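You operate a simulated robot arm through the tools that you are given. There is no shell and no other tool.

You run a simulated two-armed robot. Do the job below in one go: nothing can be reset, and whatever is moved stays where it is left.

JOB
Wipe the dust off the rack side, then lock the brown, pink and cream toggles.
Fine: use the blue wipe and put it back on its mat. What is to be rubbed or washed off counts as gone when no trace of it is left.

It is judged by the outcome, as a careful person would: the job done as asked, and still so three seconds after it is handed in. It fails if anything else is knocked over, pushed out of place, dropped, spilled or broken.

ROBOT AND FRAMES
Two 7-joint arms with fingered hands on one trunk that stands fixed in place. Base frame: the origin is at the foot of the trunk, x ahead of it, y to its left, z up; the work surface is at about z = 950. Units: mm, degrees, N and s.
The left shoulder is at [70, 157, 1364], the right one opposite. With the tool pointing down near the work surface each hand reaches from about 280 to 900 mm from the base axis, measured 20 degrees to its own side. Payload 5 kg a hand.
The TCP of each hand is the grasp point between the finger pads, 31 mm short of the fingertips. In the tool frame z runs along the fingers and y along their closing line. The gripper opens to 156 mm. The gripper's body begins 88 mm behind the TCP. The gripper is a hand of 4 fingers: y runs from the thumb to the fingers, the wrist lies at [0, 0, -249] in the tool frame, and closing takes about 1.5 s.
Orientation is that of the tool frame in the base frame, as a unit quaternion [w, x, y, z]. With the fingers straight down and closing along the base's y, the tool's x points along the base's -x, its y along +y and its z along -z.

CONTROLS
- The arms move only by the tool nudge_tool. It takes "left_plan", "right_plan" or both (then of equal length, played together; a hand with none holds still); each is a list of rows, each an object of numbers (a shift or turn left out is 0, a gripper value left out holds the last): "dx", "dy", "dz": the shift along the tool's x, y, z in mm; "wx", "wy", "wz": the turn, a rotation vector about the tool's x, y, z in degrees. In form: [{"dx": .., "dy": .., "dz": .., "wx": .., "wy": .., "wz": ..}, ...]. A call has 1 to 20 rows; each row shifts and turns the commanded pose from where the row before left it, along the tool's axes as they then stand. "left_jaw" and "right_jaw" are, for a hand that has rows, the opening in per cent of the stroke, from 0 (shut) to 100 (fully open), set as the call begins (left out, the last holds). Rows are played at 5 a second. More than 50 mm and 8.6 degrees between two rows, or a gripper value outside its range, and nothing of the call is played. Where a pose cannot be reached the arm comes as near as it can. A force on the tool above 40 N (or 10 N above the force at the start of the call, whichever is more), or a blocked arm, ends the call early, and 0.2 s more pass. Each finger travels about 108 mm/s and halts on what it meets, pressing with about 26 N; the grip force reading is that of the motor and also rises with nothing between the fingers. The clock runs only during rows and for 0.2 s after the last one: add rows that do not move to give the fingers time. The reply holds the time, the measured pose of the TCP, the force on the tool along the base axes, the opening and the grip force, in the units named above and with some noise, with the torque about the TCP (base axes, N m) and any sound that the robot's microphone picked up.
- Cameras (640 x 400 px; columns grow to the right, rows downward): "scene" is now at [107.5, -70.9, 1600.6]; the picture's right is [-0.77, -0.63, -0.00], its down [-0.32, 0.40, -0.86] and it looks along [0.54, -0.67, -0.51] (base axes); focal length 329 px, centre (320, 200). "left" rides on the left gripper at [-72, 2, -111] in its tool frame; the picture's right is [-0.02, -1.00, 0.00], its down [0.84, -0.02, -0.54] and it looks along [0.54, -0.01, 0.84] (tool axes); focal length 234 px, centre (320, 200). "right" rides on the right gripper at [72, 2, -111] in its tool frame; the picture's right is [-0.02, 1.00, 0.00], its down [-0.84, -0.02, -0.54] and it looks along [-0.54, -0.01, 0.84] (tool axes); focal length 234 px, centre (320, 200). There is no depth. A picture from a camera that has moved, and an enlarged one, comes with that camera's place and axes in the base frame and with its lens.
- grab_frame(camera): a new picture of that camera. It takes no simulated time.
- raise_lower(by): slides the trunk up (or, below 0, down) by that many mm; the arms and the scene camera ride with it, the base frame stays. It gives what a move gives, with no picture.
- finger_targets(finger1, finger2, finger3, thumb_bend, hand): sets how far each is bent, from 0 (flat) to 100 (curled in); at 30 the hand is open as for a grip, at 70 the pads meet at the TCP. One left out holds its place. A second passes; each finger stops where it meets its share of the squeeze, and holds until it gets a number again. A gripper value or a shape takes the hand back. It gives what a move gives, with no picture; readings hold the bend of each and the force on the fingers (four entries, about 0 where the hand has none), thumb and palm.
- grasp_type(shape, hand): the hand has 4 fingers and takes this shape, open, in about a second: jaw (thumb against the fingers, like two jaws); tri (thumb and two fingers); tip (a fingertip pinch); poke (one finger out to press); point (the index stretched); flat (the hand flat); cup (the hand cupped); fist (a fist). The gripper value then closes the fingers along that shape, each until it touches; the sizes above hold for jaw. It gives what a move gives, with no picture.
- head_to(pan, tilt): turns the head with the scene camera to pan (to the left, within 86 degrees either way) and tilt (down, from -29 to 69), counted from straight ahead of the robot. It gives what a move gives.
- close_up(camera, box): a new picture of the part [left, top, right, bottom] of that camera's present view, enlarged. It takes no simulated time.
- finish_job(): hands the job in; it is judged then, once.

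Places have to be worked out from the pictures, the camera data and where the tool is seen. Open the grippers and draw the arms clear of the work before you hand the job in, unless the task says otherwise.

The tools are called after "Call:" as name(argument=value, ...) on one line, values as JSON. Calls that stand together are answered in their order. nudge_tool: Moves the arms, as the interface text tells. Its arguments: {"type":"object","properties":{"left_plan":{"type":"array","items":{"type":"object","properties":{"dx":{"type":"number"},"dy":{"type":"number"},"dz":{"type":"number"},"wx":{"type":"number"},"wy":{"type":"number"},"wz":{"type":"number"}}}},"left_jaw":{"type":"number"},"right_plan":{"type":"array","items":{"type":"object","properties":{"dx":{"type":"number"},"dy":{"type":"number"},"dz":{"type":"number"},"wx":{"type":"number"},"wy":{"type":"number"},"wz":{"type":"number"}}}},"right_jaw":{"type":"number"}},"required":[]} The other tools are called the same way: raise_lower (by) slides the trunk up or down; grasp_type (shape, hand) gives the hand a shape; finger_targets (finger1, finger2, finger3, thumb_bend, hand) moves the fingers one by one; head_to (pan, tilt) turns the head that bears the scene camera; grab_frame (camera) takes a picture; close_up (camera, box) takes an enlarged picture of a part of a camera's view; finish_job () hands the job in.

At the start:

```text
clock: 0.0
left_tool_pos: [524.2, -105.2, 1274.7]
left_tool_rot: [0.001, -0.001, 1.0, 0.0]
left_force: [-0.2, -0.5, -0.4]
left_wrist_torque: [0.02, 0.0, 0.02]
left_finger_gap: 155.8
left_gripper_force: 0.0
left_shape: jaw
left_bend: [30.0, 30.0, 30.0, 30.0]
left_finger forces: [0.0, 0.1, 0.0, 0.1, 0.0, 0.1]
right_tool_pos: [479.4, -563.9, 1293.0]
right_tool_rot: [0.0, 0.0, 1.0, 0.0]
right_force: [0.0, 0.6, 0.2]
right_wrist_torque: [-0.03, -0.02, -0.01]
right_finger_gap: 155.9
right_gripper_force: 0.0
right_shape: jaw
right_bend: [30.0, 30.0, 30.0, 30.0]
right_finger forces: [0.1, 0.1, 0.0, 0.0, 0.0, 0.1]
trunk travel left (down, up): [-750.0, 190.0]
head pan, tilt: [-50.8, 30.7]
```

scene: 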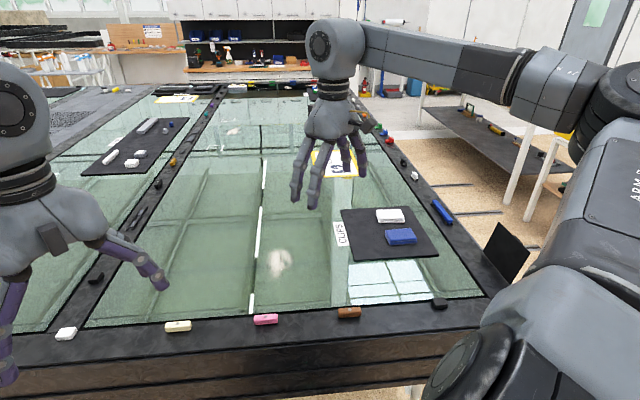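
right: 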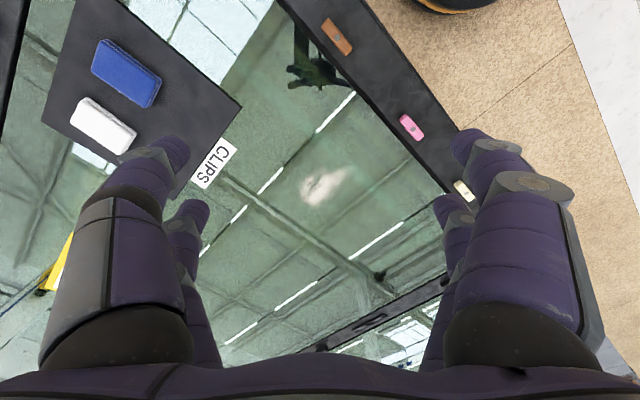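
left: 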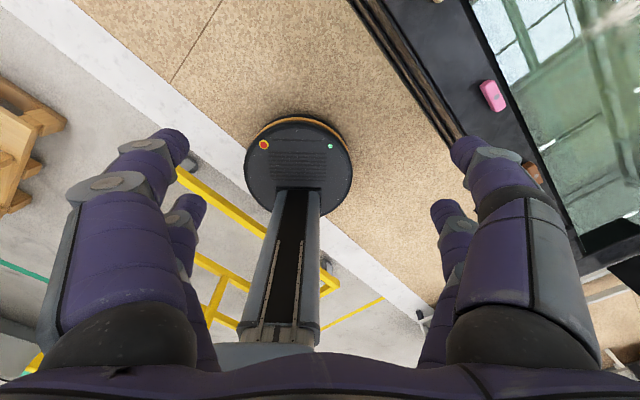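

I start by looking closely at the scene: the near edge with the coloured toggles, the mat with a blue and a white block, and the pale smudge on the glass.

Call:
close_up(camera="scene", box=[320, 180, 480, 280])

Call:
close_up(camera="scene", box=[140, 230, 460, 400])

Call:
close_up(camera="scene", box=[60, 80, 300, 230])

Call:
close_up(camera="right", box=[200, 0, 520, 200])

```text
4.00 times, centred on (400, 230) of scene
camera zoom: at [107.5, -70.9, 1600.6], right [-0.77, -0.63, 0.0], down [-0.32, 0.4, -0.86], along [0.54, -0.67, -0.51], focal length 1314 px, centre (0, 80)
```

zoom: 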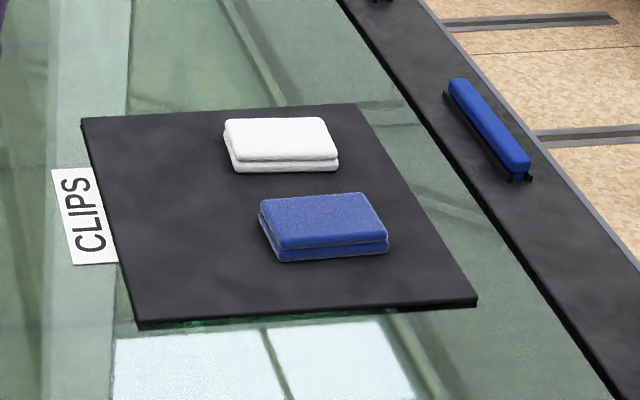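

```text
2.00 times, centred on (300, 315) of scene
camera zoom: at [107.5, -70.9, 1600.6], right [-0.77, -0.63, 0.0], down [-0.32, 0.4, -0.86], along [0.54, -0.67, -0.51], focal length 657 px, centre (360, -30)
```

zoom: 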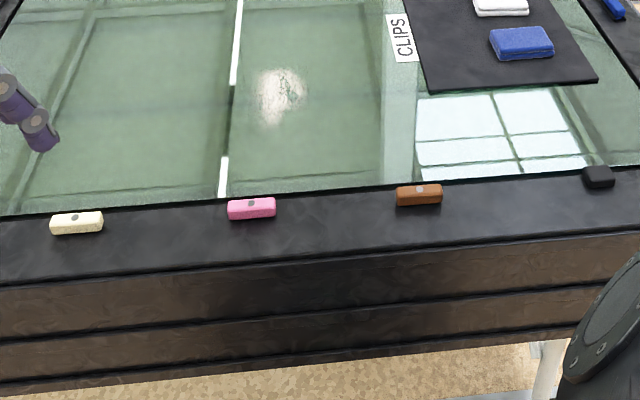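

```text
2.67 times, centred on (180, 155) of scene
camera zoom: at [107.5, -70.9, 1600.6], right [-0.77, -0.63, 0.0], down [-0.32, 0.4, -0.86], along [0.54, -0.67, -0.51], focal length 876 px, centre (693, 320)
```

zoom: 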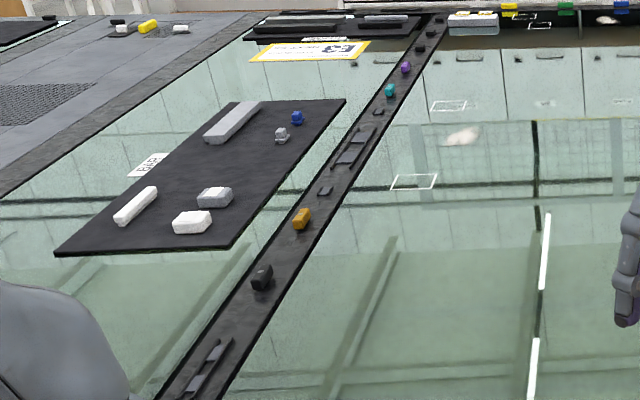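

```text
2.00 times, centred on (360, 100) of right
camera zoom: at [408.0, -562.0, 1404.1], right [0.02, 1.0, 0.0], down [0.84, -0.02, 0.54], along [0.54, -0.01, -0.84], focal length 468 px, centre (240, 400)
```

zoom: 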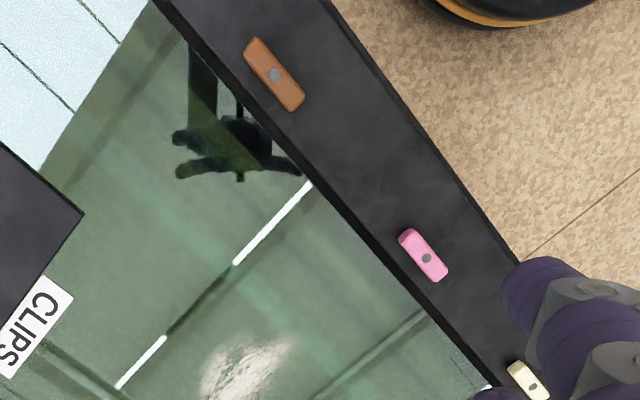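

I'll read the signs: the left mat's label, the yellow posters, and the smudges.

Call:
close_up(camera="scene", box=[80, 120, 160, 170])

Call:
close_up(camera="scene", box=[140, 80, 300, 180])

Call:
close_up(camera="scene", box=[300, 120, 400, 182])

Call:
close_up(camera="scene", box=[160, 70, 340, 130])

Call:
head_to(pan=-20, tilt=35)

Call:
grab_frame(camera="scene")

```text
8.00 times, centred on (120, 145) of scene
camera zoom: at [107.5, -70.9, 1600.6], right [-0.77, -0.63, 0.0], down [-0.32, 0.4, -0.86], along [0.54, -0.67, -0.51], focal length 2629 px, centre (1920, 640)
```

zoom: 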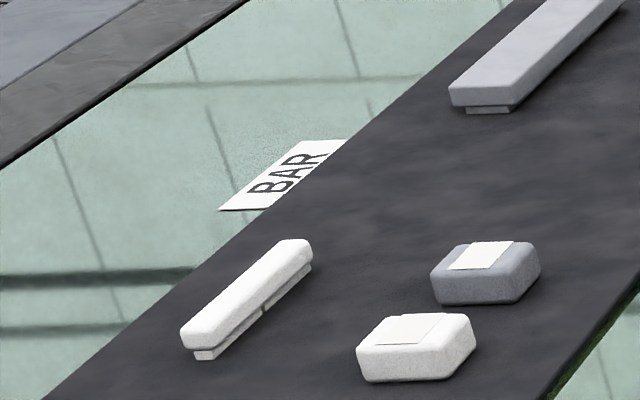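

```text
4.00 times, centred on (220, 130) of scene
camera zoom: at [107.5, -70.9, 1600.6], right [-0.77, -0.63, 0.0], down [-0.32, 0.4, -0.86], along [0.54, -0.67, -0.51], focal length 1314 px, centre (720, 480)
```

zoom: 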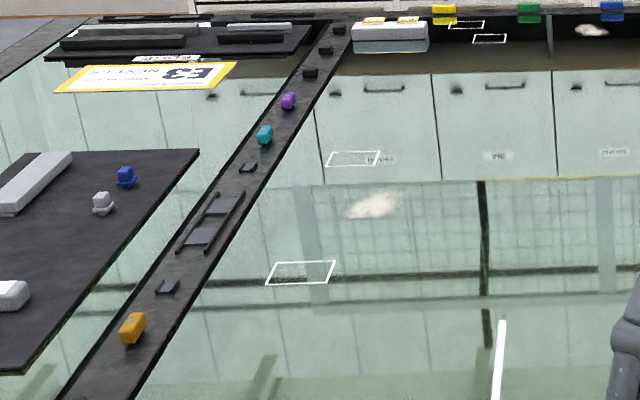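

```text
6.40 times, centred on (350, 151) of scene
camera zoom: at [107.5, -70.9, 1600.6], right [-0.77, -0.63, 0.0], down [-0.32, 0.4, -0.86], along [0.54, -0.67, -0.51], focal length 2103 px, centre (128, 514)
```

zoom: 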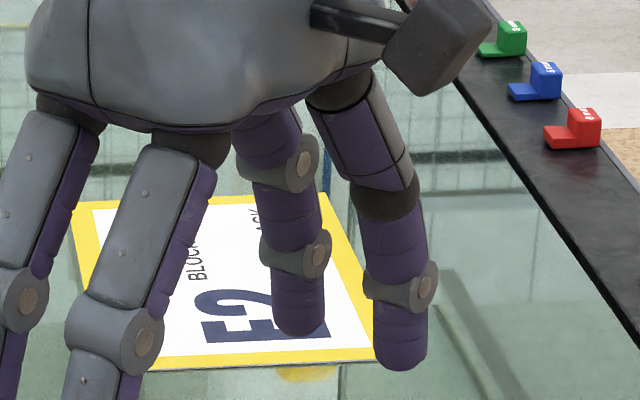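

```text
3.56 times, centred on (250, 100) of scene
camera zoom: at [107.5, -70.9, 1600.6], right [-0.77, -0.63, 0.0], down [-0.32, 0.4, -0.86], along [0.54, -0.67, -0.51], focal length 1168 px, centre (569, 556)
```

zoom: 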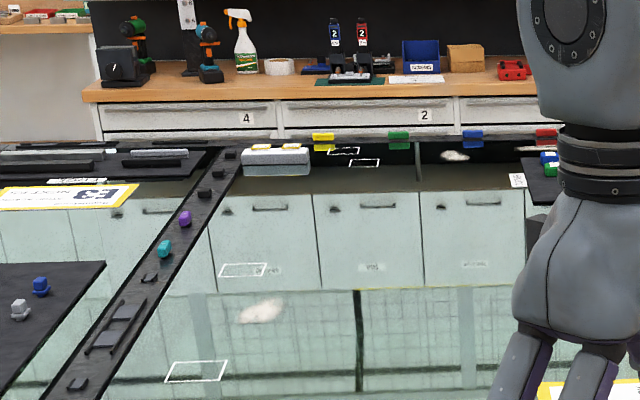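

```text
clock: 1.0
left_tool_pos: [524.6, -105.1, 1276.3]
left_tool_rot: [-0.001, -0.001, 1.0, 0.0]
left_force: [-0.5, 0.5, 0.8]
left_wrist_torque: [0.03, -0.01, 0.0]
left_finger_gap: 156.0
left_gripper_force: 0.0
left_shape: jaw
left_bend: [30.0, 30.0, 30.0, 30.0]
left_finger forces: [0.0, 0.1, 0.1, 0.1, 0.0, 0.0]
right_tool_pos: [479.0, -564.1, 1292.4]
right_tool_rot: [0.0, 0.0, 1.0, -0.001]
right_force: [-0.4, 0.3, -0.4]
right_wrist_torque: [-0.01, 0.04, 0.0]
right_finger_gap: 155.8
right_gripper_force: 0.1
right_shape: jaw
right_bend: [30.0, 30.0, 30.0, 30.0]
right_finger forces: [0.0, 0.1, 0.0, 0.1, 0.0, 0.0]
trunk travel left (down, up): [-750.0, 190.0]
head pan, tilt: [-20.0, 35.0]
```

```text
taken
camera scene: at [133.2, -31.2, 1594.0], right [-0.34, -0.94, 0.0], down [-0.54, 0.2, -0.82], along [0.77, -0.28, -0.57], focal length 329 px, centre (320, 200)
```

scene: 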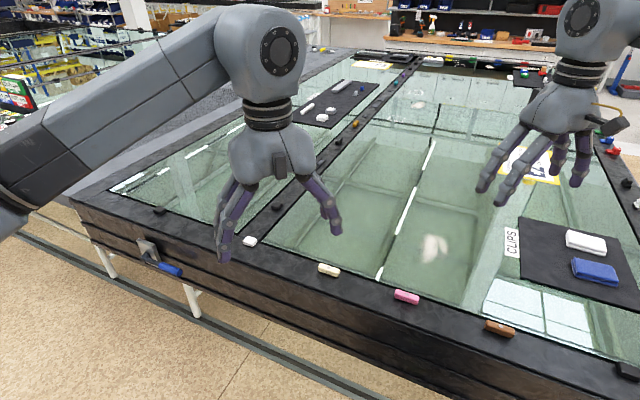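

The right hand hides the yellow poster (something like "F2 BLOCK … RACK"). I move the right hand back and to its side to read it.

Call:
nudge_tool(right_plan=[{"dx": 40, "dy": -20}, {"dx": 40, "dy": -20}, {"dx": 40, "dy": -20}, {"dx": 30, "dy": -20}], left_plan=[{"dy": 40}, {"dy": 40}, {"dy": 40}, {"dy": 40}])

Call:
head_to(pan=-35, tilt=28)

Call:
grab_frame(camera="scene")

```text
clock: 2.0
left_tool_pos: [519.0, 56.6, 1278.2]
left_tool_rot: [0.0, 0.0, 1.0, 0.0]
left_force: [0.5, 0.8, 0.5]
left_wrist_torque: [-0.05, -0.01, 0.01]
left_finger_gap: 155.8
left_gripper_force: 0.1
left_shape: jaw
left_bend: [30.0, 30.0, 30.0, 30.0]
left_finger forces: [0.1, 0.0, 0.1, 0.0, 0.0, 0.0]
right_tool_pos: [329.8, -642.2, 1293.3]
right_tool_rot: [0.001, 0.0, 1.0, -0.001]
right_force: [-0.3, 0.3, -0.5]
right_wrist_torque: [0.01, 0.02, 0.02]
right_finger_gap: 155.7
right_gripper_force: 0.0
right_shape: jaw
right_bend: [30.0, 30.0, 30.0, 30.0]
right_finger forces: [0.1, 0.0, 0.0, 0.1, 0.0, 0.1]
trunk travel left (down, up): [-750.0, 190.0]
head pan, tilt: [-20.0, 35.0]
```

```text
clock: 2.7
left_tool_pos: [521.0, 55.3, 1276.0]
left_tool_rot: [0.001, -0.001, 1.0, 0.0]
left_force: [0.3, -0.3, 0.1]
left_wrist_torque: [-0.01, 0.05, 0.01]
left_finger_gap: 155.9
left_gripper_force: 0.1
left_shape: jaw
left_bend: [30.0, 30.0, 30.0, 30.0]
left_finger forces: [0.0, 0.0, 0.1, 0.0, 0.1, 0.1]
right_tool_pos: [332.1, -645.7, 1289.6]
right_tool_rot: [0.001, 0.001, 1.0, 0.0]
right_force: [0.0, 0.2, -0.2]
right_wrist_torque: [0.01, 0.0, 0.0]
right_finger_gap: 155.8
right_gripper_force: 0.0
right_shape: jaw
right_bend: [30.0, 30.0, 30.0, 30.0]
right_finger forces: [0.0, 0.0, 0.0, 0.0, 0.0, 0.0]
trunk travel left (down, up): [-750.0, 190.0]
head pan, tilt: [-35.0, 28.0]
```

```text
taken
camera scene: at [125.3, -52.8, 1604.9], right [-0.57, -0.82, 0.0], down [-0.39, 0.27, -0.88], along [0.72, -0.51, -0.47], focal length 329 px, centre (320, 200)
```

scene: 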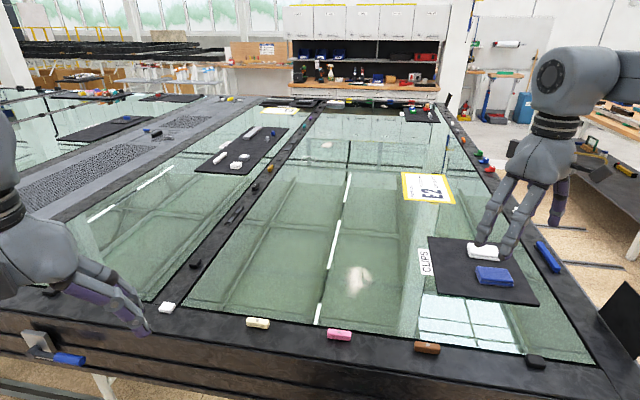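

Call:
close_up(camera="scene", box=[380, 160, 480, 222])

Call:
close_up(camera="scene", box=[240, 90, 460, 190])

Call:
close_up(camera="scene", box=[0, 70, 260, 230])

Call:
close_up(camera="scene", box=[0, 270, 250, 400])

Call:
close_up(camera="scene", box=[240, 300, 560, 400])

```text
6.40 times, centred on (430, 191) of scene
camera zoom: at [125.3, -52.8, 1604.9], right [-0.57, -0.82, 0.0], down [-0.39, 0.27, -0.88], along [0.72, -0.51, -0.47], focal length 2103 px, centre (-384, 258)
```

zoom: 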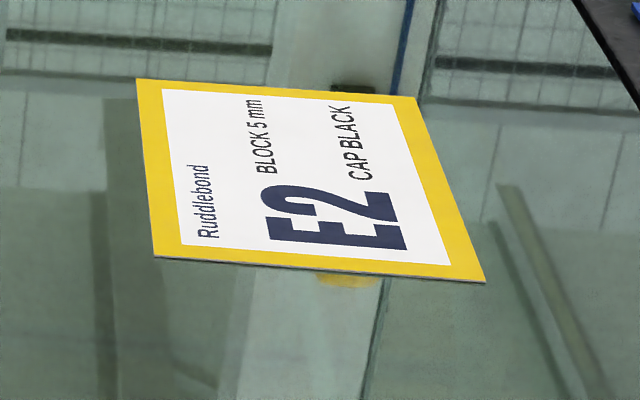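

```text
2.91 times, centred on (350, 140) of scene
camera zoom: at [125.3, -52.8, 1604.9], right [-0.57, -0.82, 0.0], down [-0.39, 0.27, -0.88], along [0.72, -0.51, -0.47], focal length 956 px, centre (233, 374)
```

zoom: 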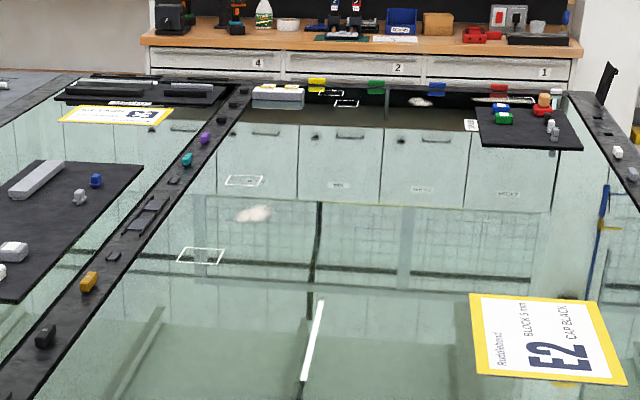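

```text
2.46 times, centred on (130, 150) of scene
camera zoom: at [125.3, -52.8, 1604.9], right [-0.57, -0.82, 0.0], down [-0.39, 0.27, -0.88], along [0.72, -0.51, -0.47], focal length 809 px, centre (788, 323)
```

zoom: 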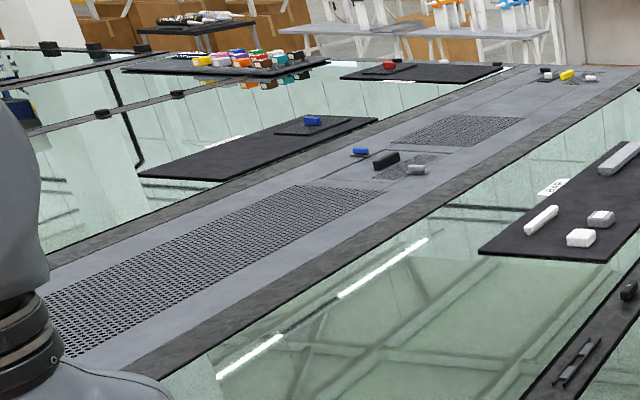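

```text
2.56 times, centred on (125, 335) of scene
camera zoom: at [125.3, -52.8, 1604.9], right [-0.57, -0.82, 0.0], down [-0.39, 0.27, -0.88], along [0.72, -0.51, -0.47], focal length 841 px, centre (819, -146)
```

zoom: 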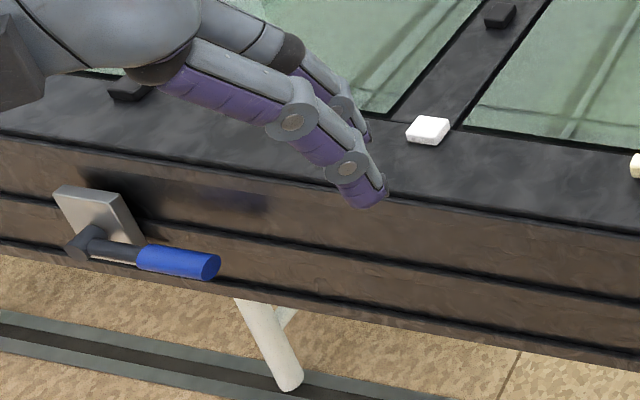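

```text
2.00 times, centred on (400, 350) of scene
camera zoom: at [125.3, -52.8, 1604.9], right [-0.57, -0.82, 0.0], down [-0.39, 0.27, -0.88], along [0.72, -0.51, -0.47], focal length 657 px, centre (160, -100)
```

zoom: 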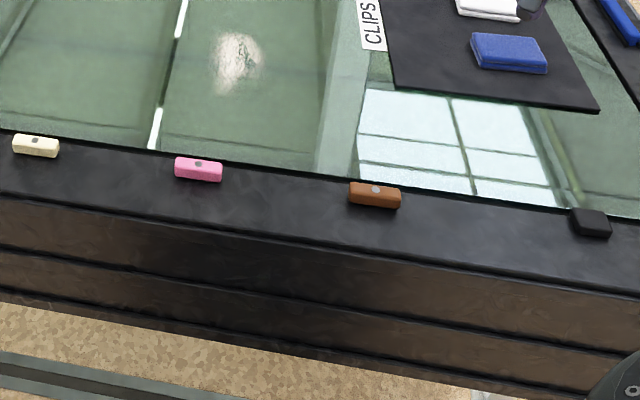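

The poster is "E2 BLOCK 5 mm CAP BLACK". I read the farther labels and look for anything that says "rack".

Call:
close_up(camera="scene", box=[390, 100, 450, 138])

Call:
close_up(camera="scene", box=[250, 90, 350, 150])

Call:
close_up(camera="scene", box=[300, 120, 360, 158])

Call:
close_up(camera="scene", box=[320, 250, 400, 300])

Call:
close_up(camera="scene", box=[440, 90, 500, 180])

Call:
close_up(camera="scene", box=[340, 85, 400, 123])

```text
10.53 times, centred on (420, 119) of scene
camera zoom: at [125.3, -52.8, 1604.9], right [-0.57, -0.82, 0.0], down [-0.39, 0.27, -0.88], along [0.72, -0.51, -0.47], focal length 3459 px, centre (-733, 1053)
```

zoom: 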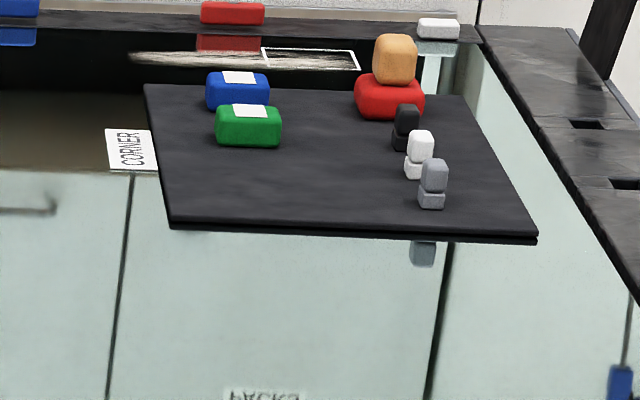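

```text
6.40 times, centred on (300, 120) of scene
camera zoom: at [125.3, -52.8, 1604.9], right [-0.57, -0.82, 0.0], down [-0.39, 0.27, -0.88], along [0.72, -0.51, -0.47], focal length 2103 px, centre (448, 712)
```

zoom: 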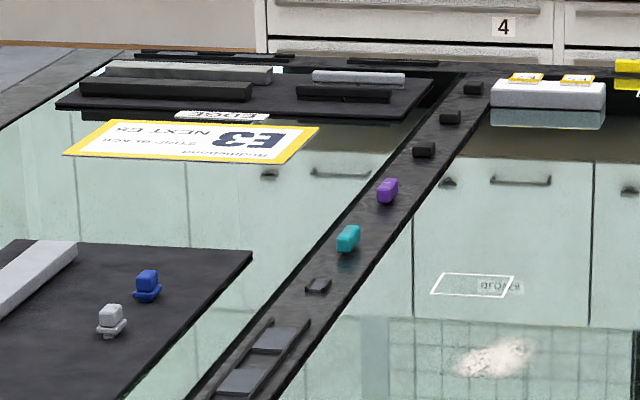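

```text
10.53 times, centred on (330, 139) of scene
camera zoom: at [125.3, -52.8, 1604.9], right [-0.57, -0.82, 0.0], down [-0.39, 0.27, -0.88], along [0.72, -0.51, -0.47], focal length 3459 px, centre (215, 842)
```

zoom: 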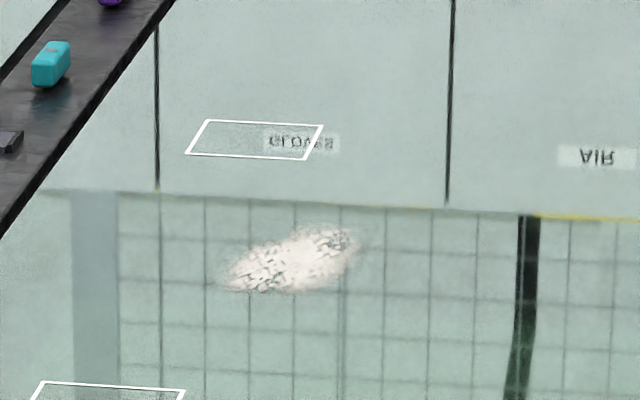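

```text
8.00 times, centred on (360, 275) of scene
camera zoom: at [125.3, -52.8, 1604.9], right [-0.57, -0.82, 0.0], down [-0.39, 0.27, -0.88], along [0.72, -0.51, -0.47], focal length 2629 px, centre (0, -400)
```

zoom: 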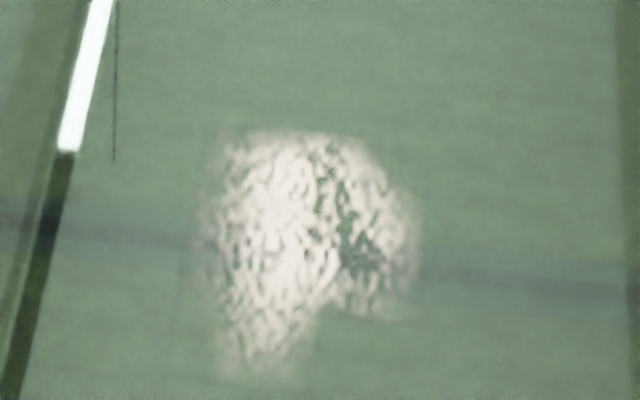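

```text
4.44 times, centred on (470, 135) of scene
camera zoom: at [125.3, -52.8, 1604.9], right [-0.57, -0.82, 0.0], down [-0.39, 0.27, -0.88], along [0.72, -0.51, -0.47], focal length 1461 px, centre (-347, 489)
```

zoom: 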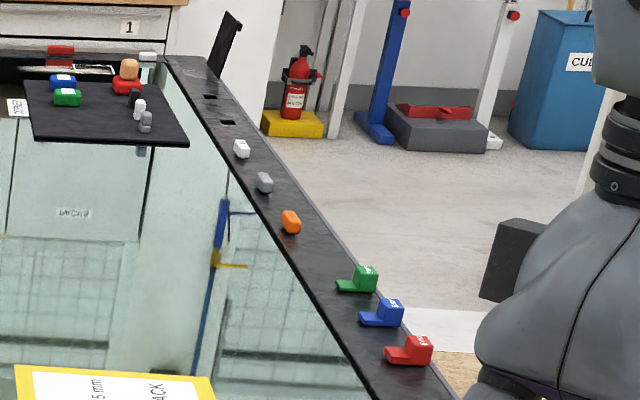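

```text
10.53 times, centred on (370, 104) of scene
camera zoom: at [125.3, -52.8, 1604.9], right [-0.57, -0.82, 0.0], down [-0.39, 0.27, -0.88], along [0.72, -0.51, -0.47], focal length 3459 px, centre (-206, 1210)
```

zoom: 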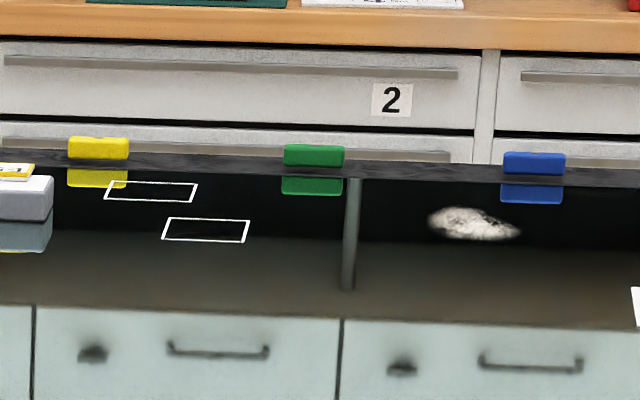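

Three dust patches are on this long glass, only the nearest (about [660, -570]) within reach. I look around to learn which is the "rack side" and if other dust is near.

Call:
head_to(pan=-80, tilt=35)

Call:
grab_frame(camera="scene")

Call:
head_to(pan=30, tilt=30)

Call:
grab_frame(camera="scene")

Call:
head_to(pan=-60, tilt=55)

Call:
grab_frame(camera="scene")

Call:
grab_frame(camera="right")

Call:
grab_frame(camera="left")

```text
clock: 3.9
left_tool_pos: [522.5, 54.4, 1277.2]
left_tool_rot: [0.0, -0.001, 1.0, 0.0]
left_force: [-0.6, -1.4, -0.5]
left_wrist_torque: [-0.01, 0.0, 0.05]
left_finger_gap: 156.1
left_gripper_force: 0.1
left_shape: jaw
left_bend: [30.0, 30.0, 30.0, 30.0]
left_finger forces: [0.0, 0.0, 0.1, 0.1, 0.0, 0.0]
right_tool_pos: [332.5, -643.8, 1290.9]
right_tool_rot: [0.001, 0.0, 1.0, 0.001]
right_force: [0.0, 0.0, 0.9]
right_wrist_torque: [-0.01, -0.01, -0.02]
right_finger_gap: 156.1
right_gripper_force: 0.1
right_shape: jaw
right_bend: [30.0, 30.0, 30.0, 30.0]
right_finger forces: [0.0, 0.0, 0.0, 0.0, 0.0, 0.0]
trunk travel left (down, up): [-750.0, 190.0]
head pan, tilt: [-80.0, 35.0]
```

```text
taken
camera scene: at [65.8, -87.3, 1594.0], right [-0.98, -0.17, 0.0], down [-0.1, 0.56, -0.82], along [0.14, -0.81, -0.57], focal length 329 px, centre (320, 200)
```

scene: 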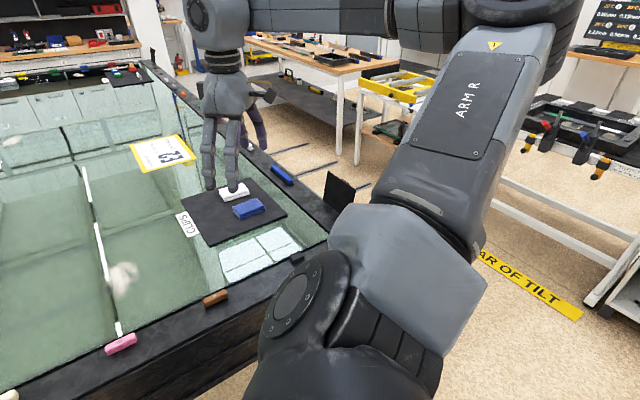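

```text
clock: 5.7
left_tool_pos: [521.8, 53.3, 1276.2]
left_tool_rot: [0.0, 0.0, 1.0, -0.001]
left_force: [0.7, -0.3, 1.1]
left_wrist_torque: [0.0, 0.0, -0.03]
left_finger_gap: 155.9
left_gripper_force: 0.0
left_shape: jaw
left_bend: [30.0, 30.0, 30.0, 30.0]
left_finger forces: [0.0, 0.0, 0.1, 0.0, 0.0, 0.1]
right_tool_pos: [332.2, -644.8, 1288.0]
right_tool_rot: [0.0, 0.0, 1.0, 0.0]
right_force: [-0.3, -0.6, 0.3]
right_wrist_torque: [0.03, -0.01, -0.04]
right_finger_gap: 155.5
right_gripper_force: 0.0
right_shape: jaw
right_bend: [30.0, 30.0, 30.0, 30.0]
right_finger forces: [0.1, 0.0, 0.0, 0.0, 0.0, 0.0]
trunk travel left (down, up): [-750.0, 190.0]
head pan, tilt: [30.0, 30.0]
```

```text
taken
camera scene: at [128.9, 44.3, 1601.8], right [0.5, -0.87, 0.0], down [-0.43, -0.25, -0.87], along [0.75, 0.43, -0.5], focal length 329 px, centre (320, 200)
```

scene: 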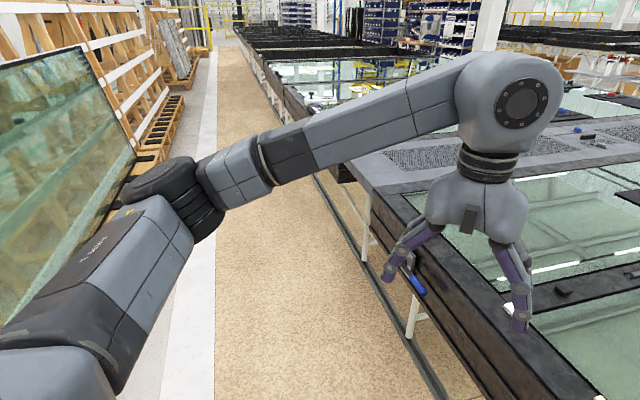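

```text
clock: 7.4
left_tool_pos: [521.6, 53.7, 1276.2]
left_tool_rot: [0.0, -0.001, 1.0, -0.001]
left_force: [-0.9, 0.4, 0.5]
left_wrist_torque: [-0.01, 0.01, -0.02]
left_finger_gap: 155.8
left_gripper_force: 0.0
left_shape: jaw
left_bend: [30.0, 30.0, 30.0, 30.0]
left_finger forces: [0.0, 0.0, 0.0, 0.0, 0.1, 0.0]
right_tool_pos: [332.5, -643.7, 1289.4]
right_tool_rot: [0.0, 0.0, 1.0, -0.001]
right_force: [0.0, 0.0, -0.3]
right_wrist_torque: [0.02, 0.0, 0.02]
right_finger_gap: 155.9
right_gripper_force: 0.0
right_shape: jaw
right_bend: [30.0, 30.0, 30.0, 30.0]
right_finger forces: [0.0, 0.0, 0.0, 0.0, 0.0, 0.0]
trunk travel left (down, up): [-750.0, 190.0]
head pan, tilt: [-60.0, 55.0]
```

```text
taken
camera scene: at [86.6, -63.3, 1565.8], right [-0.87, -0.5, 0.0], down [-0.41, 0.71, -0.57], along [0.29, -0.5, -0.82], focal length 329 px, centre (320, 200)
```

scene: 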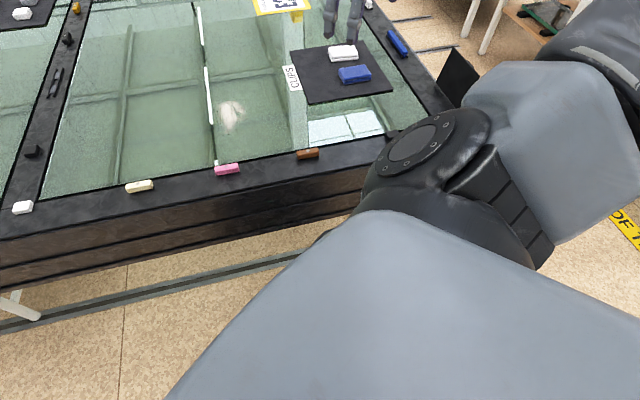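

```text
taken
camera right: at [260.7, -642.2, 1401.8], right [0.02, 1.0, 0.0], down [0.84, -0.02, 0.54], along [0.54, -0.01, -0.84], focal length 234 px, centre (320, 200)
```

right: 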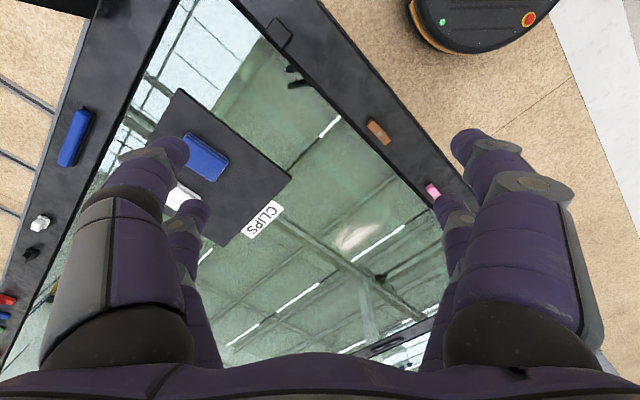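

```text
taken
camera left: at [594.0, 55.6, 1387.9], right [0.03, -1.0, 0.0], down [-0.84, -0.02, 0.54], along [-0.54, -0.01, -0.84], focal length 234 px, centre (320, 200)
```

left: 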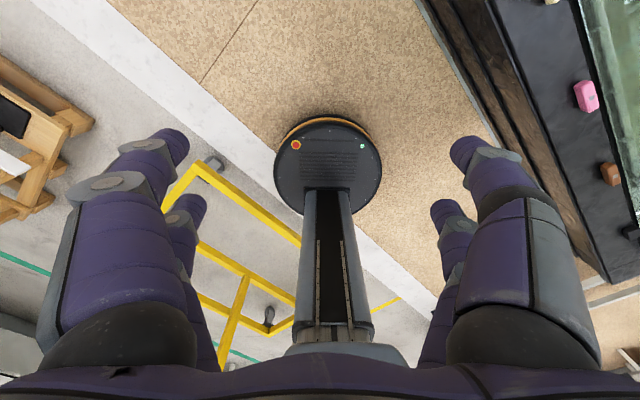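

The wooden glass racks stand behind the aisle on my side, so the rack side is the near edge of this table: the near dust patch (~[665, -562]) and the near rail with brown (~[394,-532]), pink (~[534,-395]), cream (~[675,-255]). I zoom in on the toggles to understand their mechanism.

Call:
close_up(camera="scene", box=[292, 144, 324, 164])

Call:
close_up(camera="scene", box=[211, 159, 243, 179])

Call:
close_up(camera="scene", box=[124, 176, 156, 196])

Call:
close_up(camera="scene", box=[0, 130, 80, 220])

Call:
close_up(camera="scene", box=[280, 20, 440, 120])

Call:
close_up(camera="scene", box=[190, 80, 270, 150])

```text
16.00 times, centred on (308, 154) of scene
camera zoom: at [86.6, -63.3, 1565.8], right [-0.87, -0.5, 0.0], down [-0.41, 0.71, -0.57], along [0.29, -0.5, -0.82], focal length 5258 px, centre (512, 936)
```

zoom: 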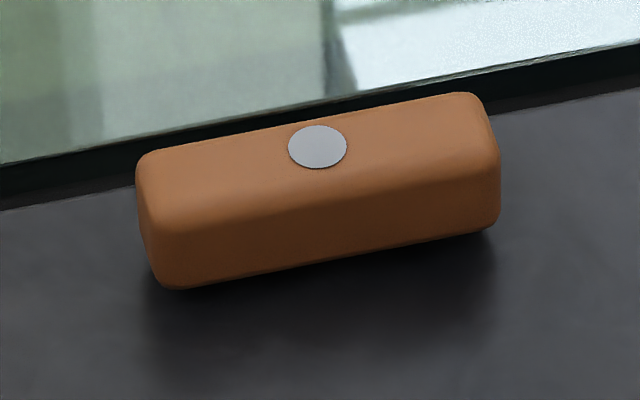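

```text
16.00 times, centred on (227, 169) of scene
camera zoom: at [86.6, -63.3, 1565.8], right [-0.87, -0.5, 0.0], down [-0.41, 0.71, -0.57], along [0.29, -0.5, -0.82], focal length 5258 px, centre (1808, 696)
```

zoom: 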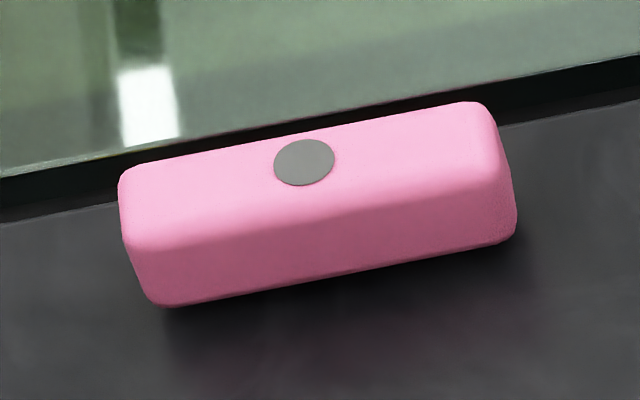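

```text
16.00 times, centred on (140, 186) of scene
camera zoom: at [86.6, -63.3, 1565.8], right [-0.87, -0.5, 0.0], down [-0.41, 0.71, -0.57], along [0.29, -0.5, -0.82], focal length 5258 px, centre (3200, 424)
```

zoom: 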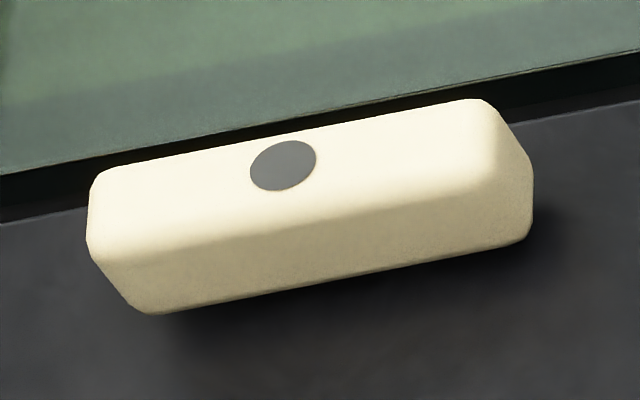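

```text
4.44 times, centred on (40, 175) of scene
camera zoom: at [86.6, -63.3, 1565.8], right [-0.87, -0.5, 0.0], down [-0.41, 0.71, -0.57], along [0.29, -0.5, -0.82], focal length 1461 px, centre (1564, 311)
```

zoom: 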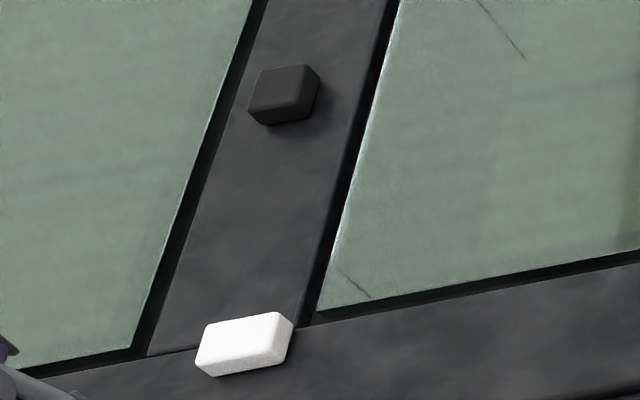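

```text
4.00 times, centred on (360, 70) of scene
camera zoom: at [86.6, -63.3, 1565.8], right [-0.87, -0.5, 0.0], down [-0.41, 0.71, -0.57], along [0.29, -0.5, -0.82], focal length 1314 px, centre (160, 720)
```

zoom: 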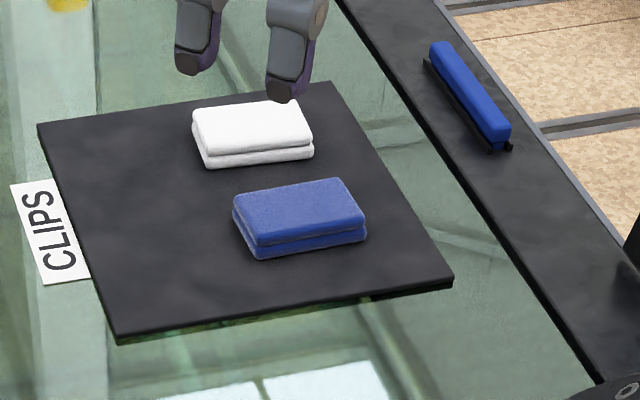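

```text
5.71 times, centred on (230, 115) of scene
camera zoom: at [86.6, -63.3, 1565.8], right [-0.87, -0.5, 0.0], down [-0.41, 0.71, -0.57], along [0.29, -0.5, -0.82], focal length 1878 px, centre (834, 686)
```

zoom: 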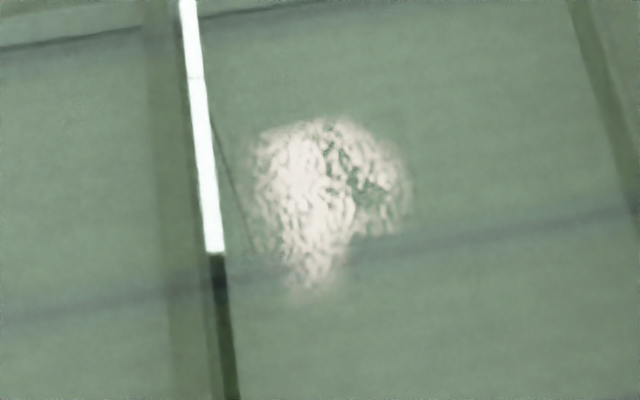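

The toggles are bars about 60 mm long with a pin in the middle, lying along the rail just outside the glass. I look at the other toggles on the table for how a locked one looks.

Call:
head_to(pan=-40, tilt=28)

Call:
grab_frame(camera="scene")

```text
clock: 8.3
left_tool_pos: [522.8, 53.6, 1277.1]
left_tool_rot: [-0.001, -0.002, 1.0, -0.001]
left_force: [0.9, 0.0, -0.6]
left_wrist_torque: [0.03, -0.01, 0.02]
left_finger_gap: 155.9
left_gripper_force: 0.2
left_shape: jaw
left_bend: [30.0, 30.0, 30.0, 30.0]
left_finger forces: [0.0, 0.0, 0.1, 0.0, 0.0, 0.0]
right_tool_pos: [331.9, -645.2, 1289.4]
right_tool_rot: [0.0, 0.0, 1.0, 0.0]
right_force: [0.5, 0.1, -0.4]
right_wrist_torque: [0.0, -0.01, -0.02]
right_finger_gap: 156.2
right_gripper_force: 0.1
right_shape: jaw
right_bend: [30.0, 30.0, 30.0, 30.0]
right_finger forces: [0.0, 0.1, 0.1, 0.0, 0.0, 0.0]
trunk travel left (down, up): [-750.0, 190.0]
head pan, tilt: [-40.0, 28.0]
```

```text
taken
camera scene: at [120.3, -59.5, 1604.9], right [-0.64, -0.77, 0.0], down [-0.36, 0.3, -0.88], along [0.68, -0.57, -0.47], focal length 329 px, centre (320, 200)
```

scene: 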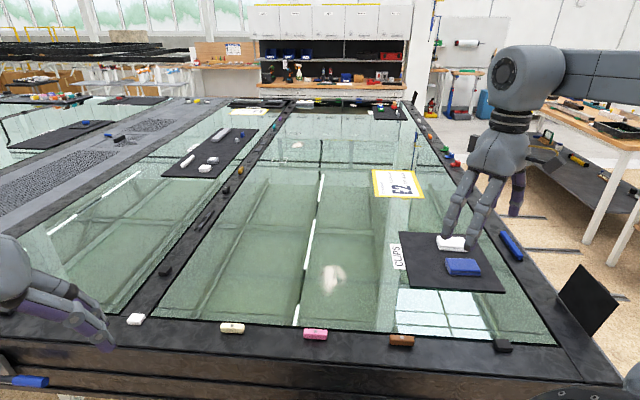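

Call:
close_up(camera="scene", box=[420, 115, 476, 175])

Call:
close_up(camera="scene", box=[230, 100, 300, 185])

Call:
close_up(camera="scene", box=[480, 330, 528, 360])

Call:
close_up(camera="scene", box=[110, 305, 158, 335])

Call:
close_up(camera="scene", box=[490, 225, 530, 265])

Call:
close_up(camera="scene", box=[292, 96, 400, 112])

```text
6.67 times, centred on (448, 145) of scene
camera zoom: at [120.3, -59.5, 1604.9], right [-0.64, -0.77, 0.0], down [-0.36, 0.3, -0.88], along [0.68, -0.57, -0.47], focal length 2191 px, centre (-533, 567)
```

zoom: 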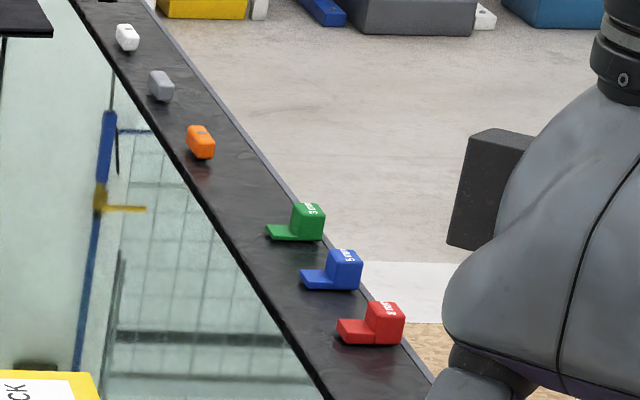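

```text
4.71 times, centred on (265, 142) of scene
camera zoom: at [120.3, -59.5, 1604.9], right [-0.64, -0.77, 0.0], down [-0.36, 0.3, -0.88], along [0.68, -0.57, -0.47], focal length 1546 px, centre (579, 471)
```

zoom: 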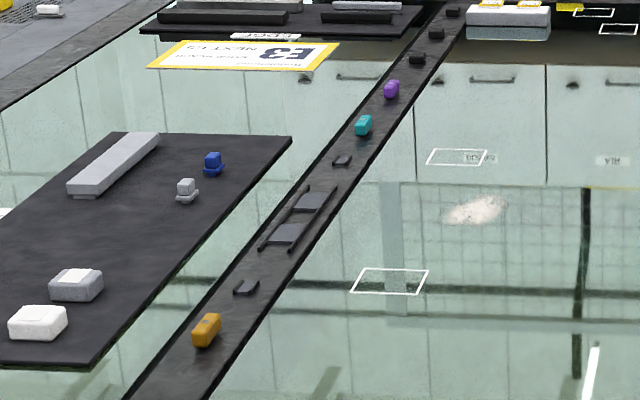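

```text
13.33 times, centred on (504, 345) of scene
camera zoom: at [120.3, -59.5, 1604.9], right [-0.64, -0.77, 0.0], down [-0.36, 0.3, -0.88], along [0.68, -0.57, -0.47], focal length 4382 px, centre (-2133, -1733)
```

zoom: 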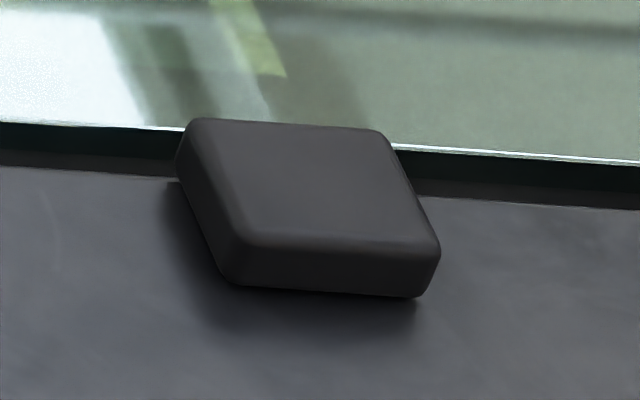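

```text
13.33 times, centred on (134, 320) of scene
camera zoom: at [120.3, -59.5, 1604.9], right [-0.64, -0.77, 0.0], down [-0.36, 0.3, -0.88], along [0.68, -0.57, -0.47], focal length 4382 px, centre (2800, -1400)
```

zoom: 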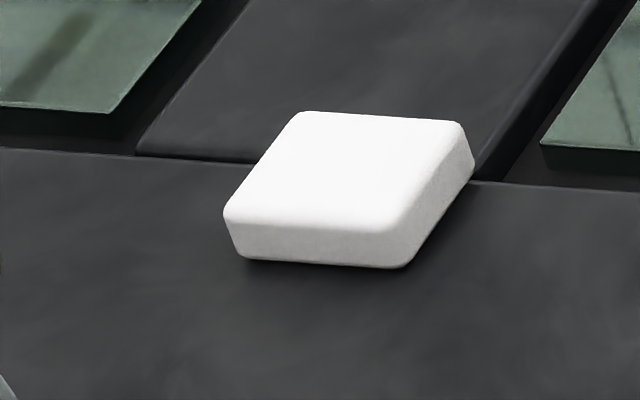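

```text
10.00 times, centred on (510, 245) of scene
camera zoom: at [120.3, -59.5, 1604.9], right [-0.64, -0.77, 0.0], down [-0.36, 0.3, -0.88], along [0.68, -0.57, -0.47], focal length 3286 px, centre (-1580, -250)
```

zoom: 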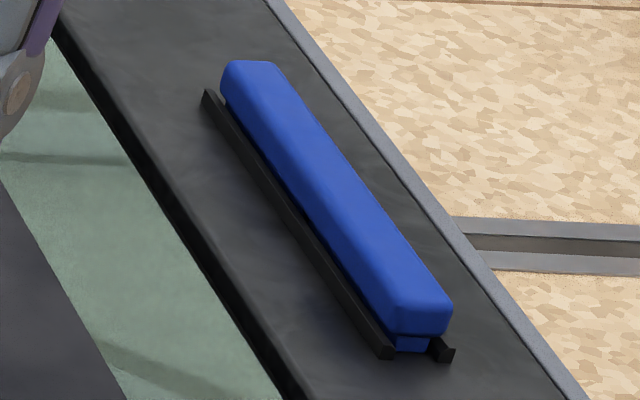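

```text
5.93 times, centred on (346, 104) of scene
camera zoom: at [120.3, -59.5, 1604.9], right [-0.64, -0.77, 0.0], down [-0.36, 0.3, -0.88], along [0.68, -0.57, -0.47], focal length 1948 px, centre (166, 769)
```

zoom: 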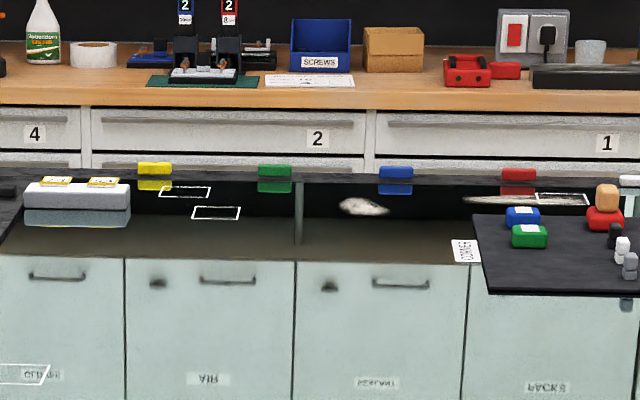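

All toggles lie along the rails, so locking presumably means turning each about its pin, across onto the glass edge. First the wipe: it's about 92×50 mm at ~[432,-869], long axis about 51° off. I lower the trunk 100 mm for more reach and bring the right hand above it, turned +51°.

Call:
raise_lower(by=-100)

Call:
nudge_tool(right_plan=[{"wz": -8.5}, {"wz": -8.5}, {"wz": -8.5}, {"wz": -8.5}, {"wz": -8.5}, {"wz": -8.5}])

Call:
head_to(pan=-60, tilt=40)

Call:
grab_frame(camera="scene")

Call:
grab_frame(camera="right")

```text
clock: 9.6
left_tool_pos: [521.3, 53.5, 1177.5]
left_tool_rot: [0.0, -0.001, 1.0, 0.0]
left_force: [0.0, -0.7, 0.9]
left_wrist_torque: [0.01, -0.03, 0.01]
left_finger_gap: 156.1
left_gripper_force: 0.1
left_shape: jaw
left_bend: [30.0, 30.0, 30.0, 30.0]
left_finger forces: [0.1, 0.1, 0.0, 0.0, 0.0, 0.0]
right_tool_pos: [332.3, -644.6, 1190.3]
right_tool_rot: [0.0, 0.0, 1.0, 0.0]
right_force: [0.9, -1.0, 0.2]
right_wrist_torque: [0.01, -0.01, -0.01]
right_finger_gap: 155.8
right_gripper_force: 0.0
right_shape: jaw
right_bend: [30.0, 30.0, 30.0, 30.0]
right_finger forces: [0.0, 0.0, 0.0, 0.0, 0.0, 0.1]
trunk travel left (down, up): [-650.0, 290.0]
head pan, tilt: [-40.0, 28.0]
```

```text
clock: 11.0
left_tool_pos: [521.5, 54.2, 1177.9]
left_tool_rot: [0.0, -0.001, 1.0, 0.0]
left_force: [-1.0, 0.6, -0.8]
left_wrist_torque: [-0.05, -0.01, 0.0]
left_finger_gap: 155.9
left_gripper_force: 0.0
left_shape: jaw
left_bend: [30.0, 30.0, 30.0, 30.0]
left_finger forces: [0.0, 0.0, 0.0, 0.0, 0.0, 0.0]
right_tool_pos: [333.9, -645.1, 1190.8]
right_tool_rot: [0.0, -0.433, 0.902, 0.0]
right_force: [0.8, 0.6, -0.2]
right_wrist_torque: [-0.01, 0.0, 0.02]
right_finger_gap: 155.8
right_gripper_force: 0.1
right_shape: jaw
right_bend: [30.0, 30.0, 30.0, 30.0]
right_finger forces: [0.1, 0.0, 0.0, 0.0, 0.0, 0.0]
trunk travel left (down, up): [-650.0, 290.0]
head pan, tilt: [-40.0, 28.0]
```

```text
clock: 11.8
left_tool_pos: [521.8, 53.3, 1177.5]
left_tool_rot: [0.0, 0.0, 1.0, 0.0]
left_force: [0.0, -0.3, 0.2]
left_wrist_torque: [0.01, -0.01, 0.0]
left_finger_gap: 156.0
left_gripper_force: 0.1
left_shape: jaw
left_bend: [30.0, 30.0, 30.0, 30.0]
left_finger forces: [0.1, 0.0, 0.0, 0.1, 0.0, 0.0]
right_tool_pos: [332.7, -644.9, 1190.9]
right_tool_rot: [0.0, -0.431, 0.902, 0.0]
right_force: [-0.2, 0.2, -0.5]
right_wrist_torque: [0.01, -0.03, 0.02]
right_finger_gap: 155.7
right_gripper_force: 0.0
right_shape: jaw
right_bend: [30.0, 30.0, 30.0, 30.0]
right_finger forces: [0.1, 0.0, 0.0, 0.1, 0.1, 0.0]
trunk travel left (down, up): [-650.0, 290.0]
head pan, tilt: [-60.0, 40.0]
```

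```text
taken
camera scene: at [93.1, -74.4, 1486.5], right [-0.87, -0.5, 0.0], down [-0.32, 0.56, -0.77], along [0.38, -0.66, -0.64], focal length 329 px, centre (320, 200)
```

scene: 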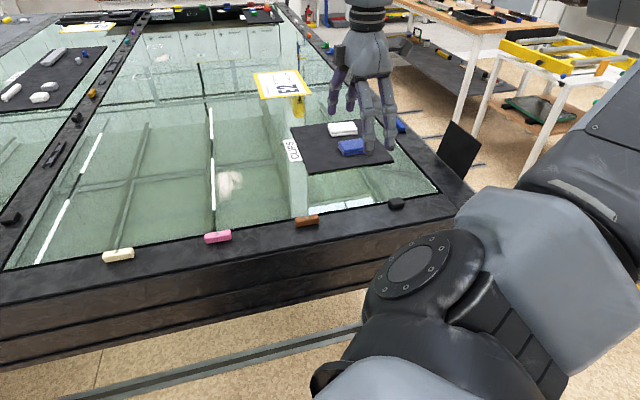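

```text
taken
camera right: at [286.5, -698.5, 1301.7], right [-0.76, 0.65, 0.0], down [0.54, 0.64, 0.54], along [0.35, 0.41, -0.84], focal length 234 px, centre (320, 200)
```

right: 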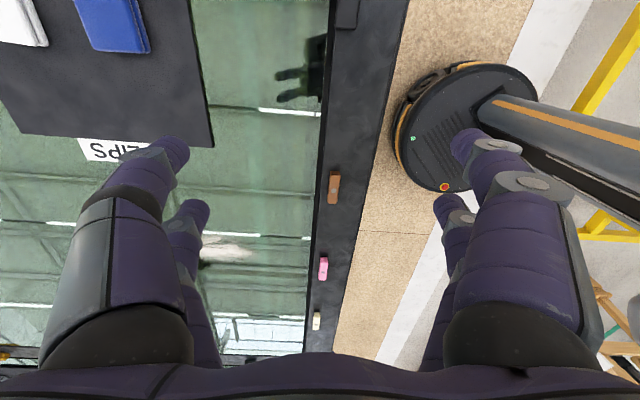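

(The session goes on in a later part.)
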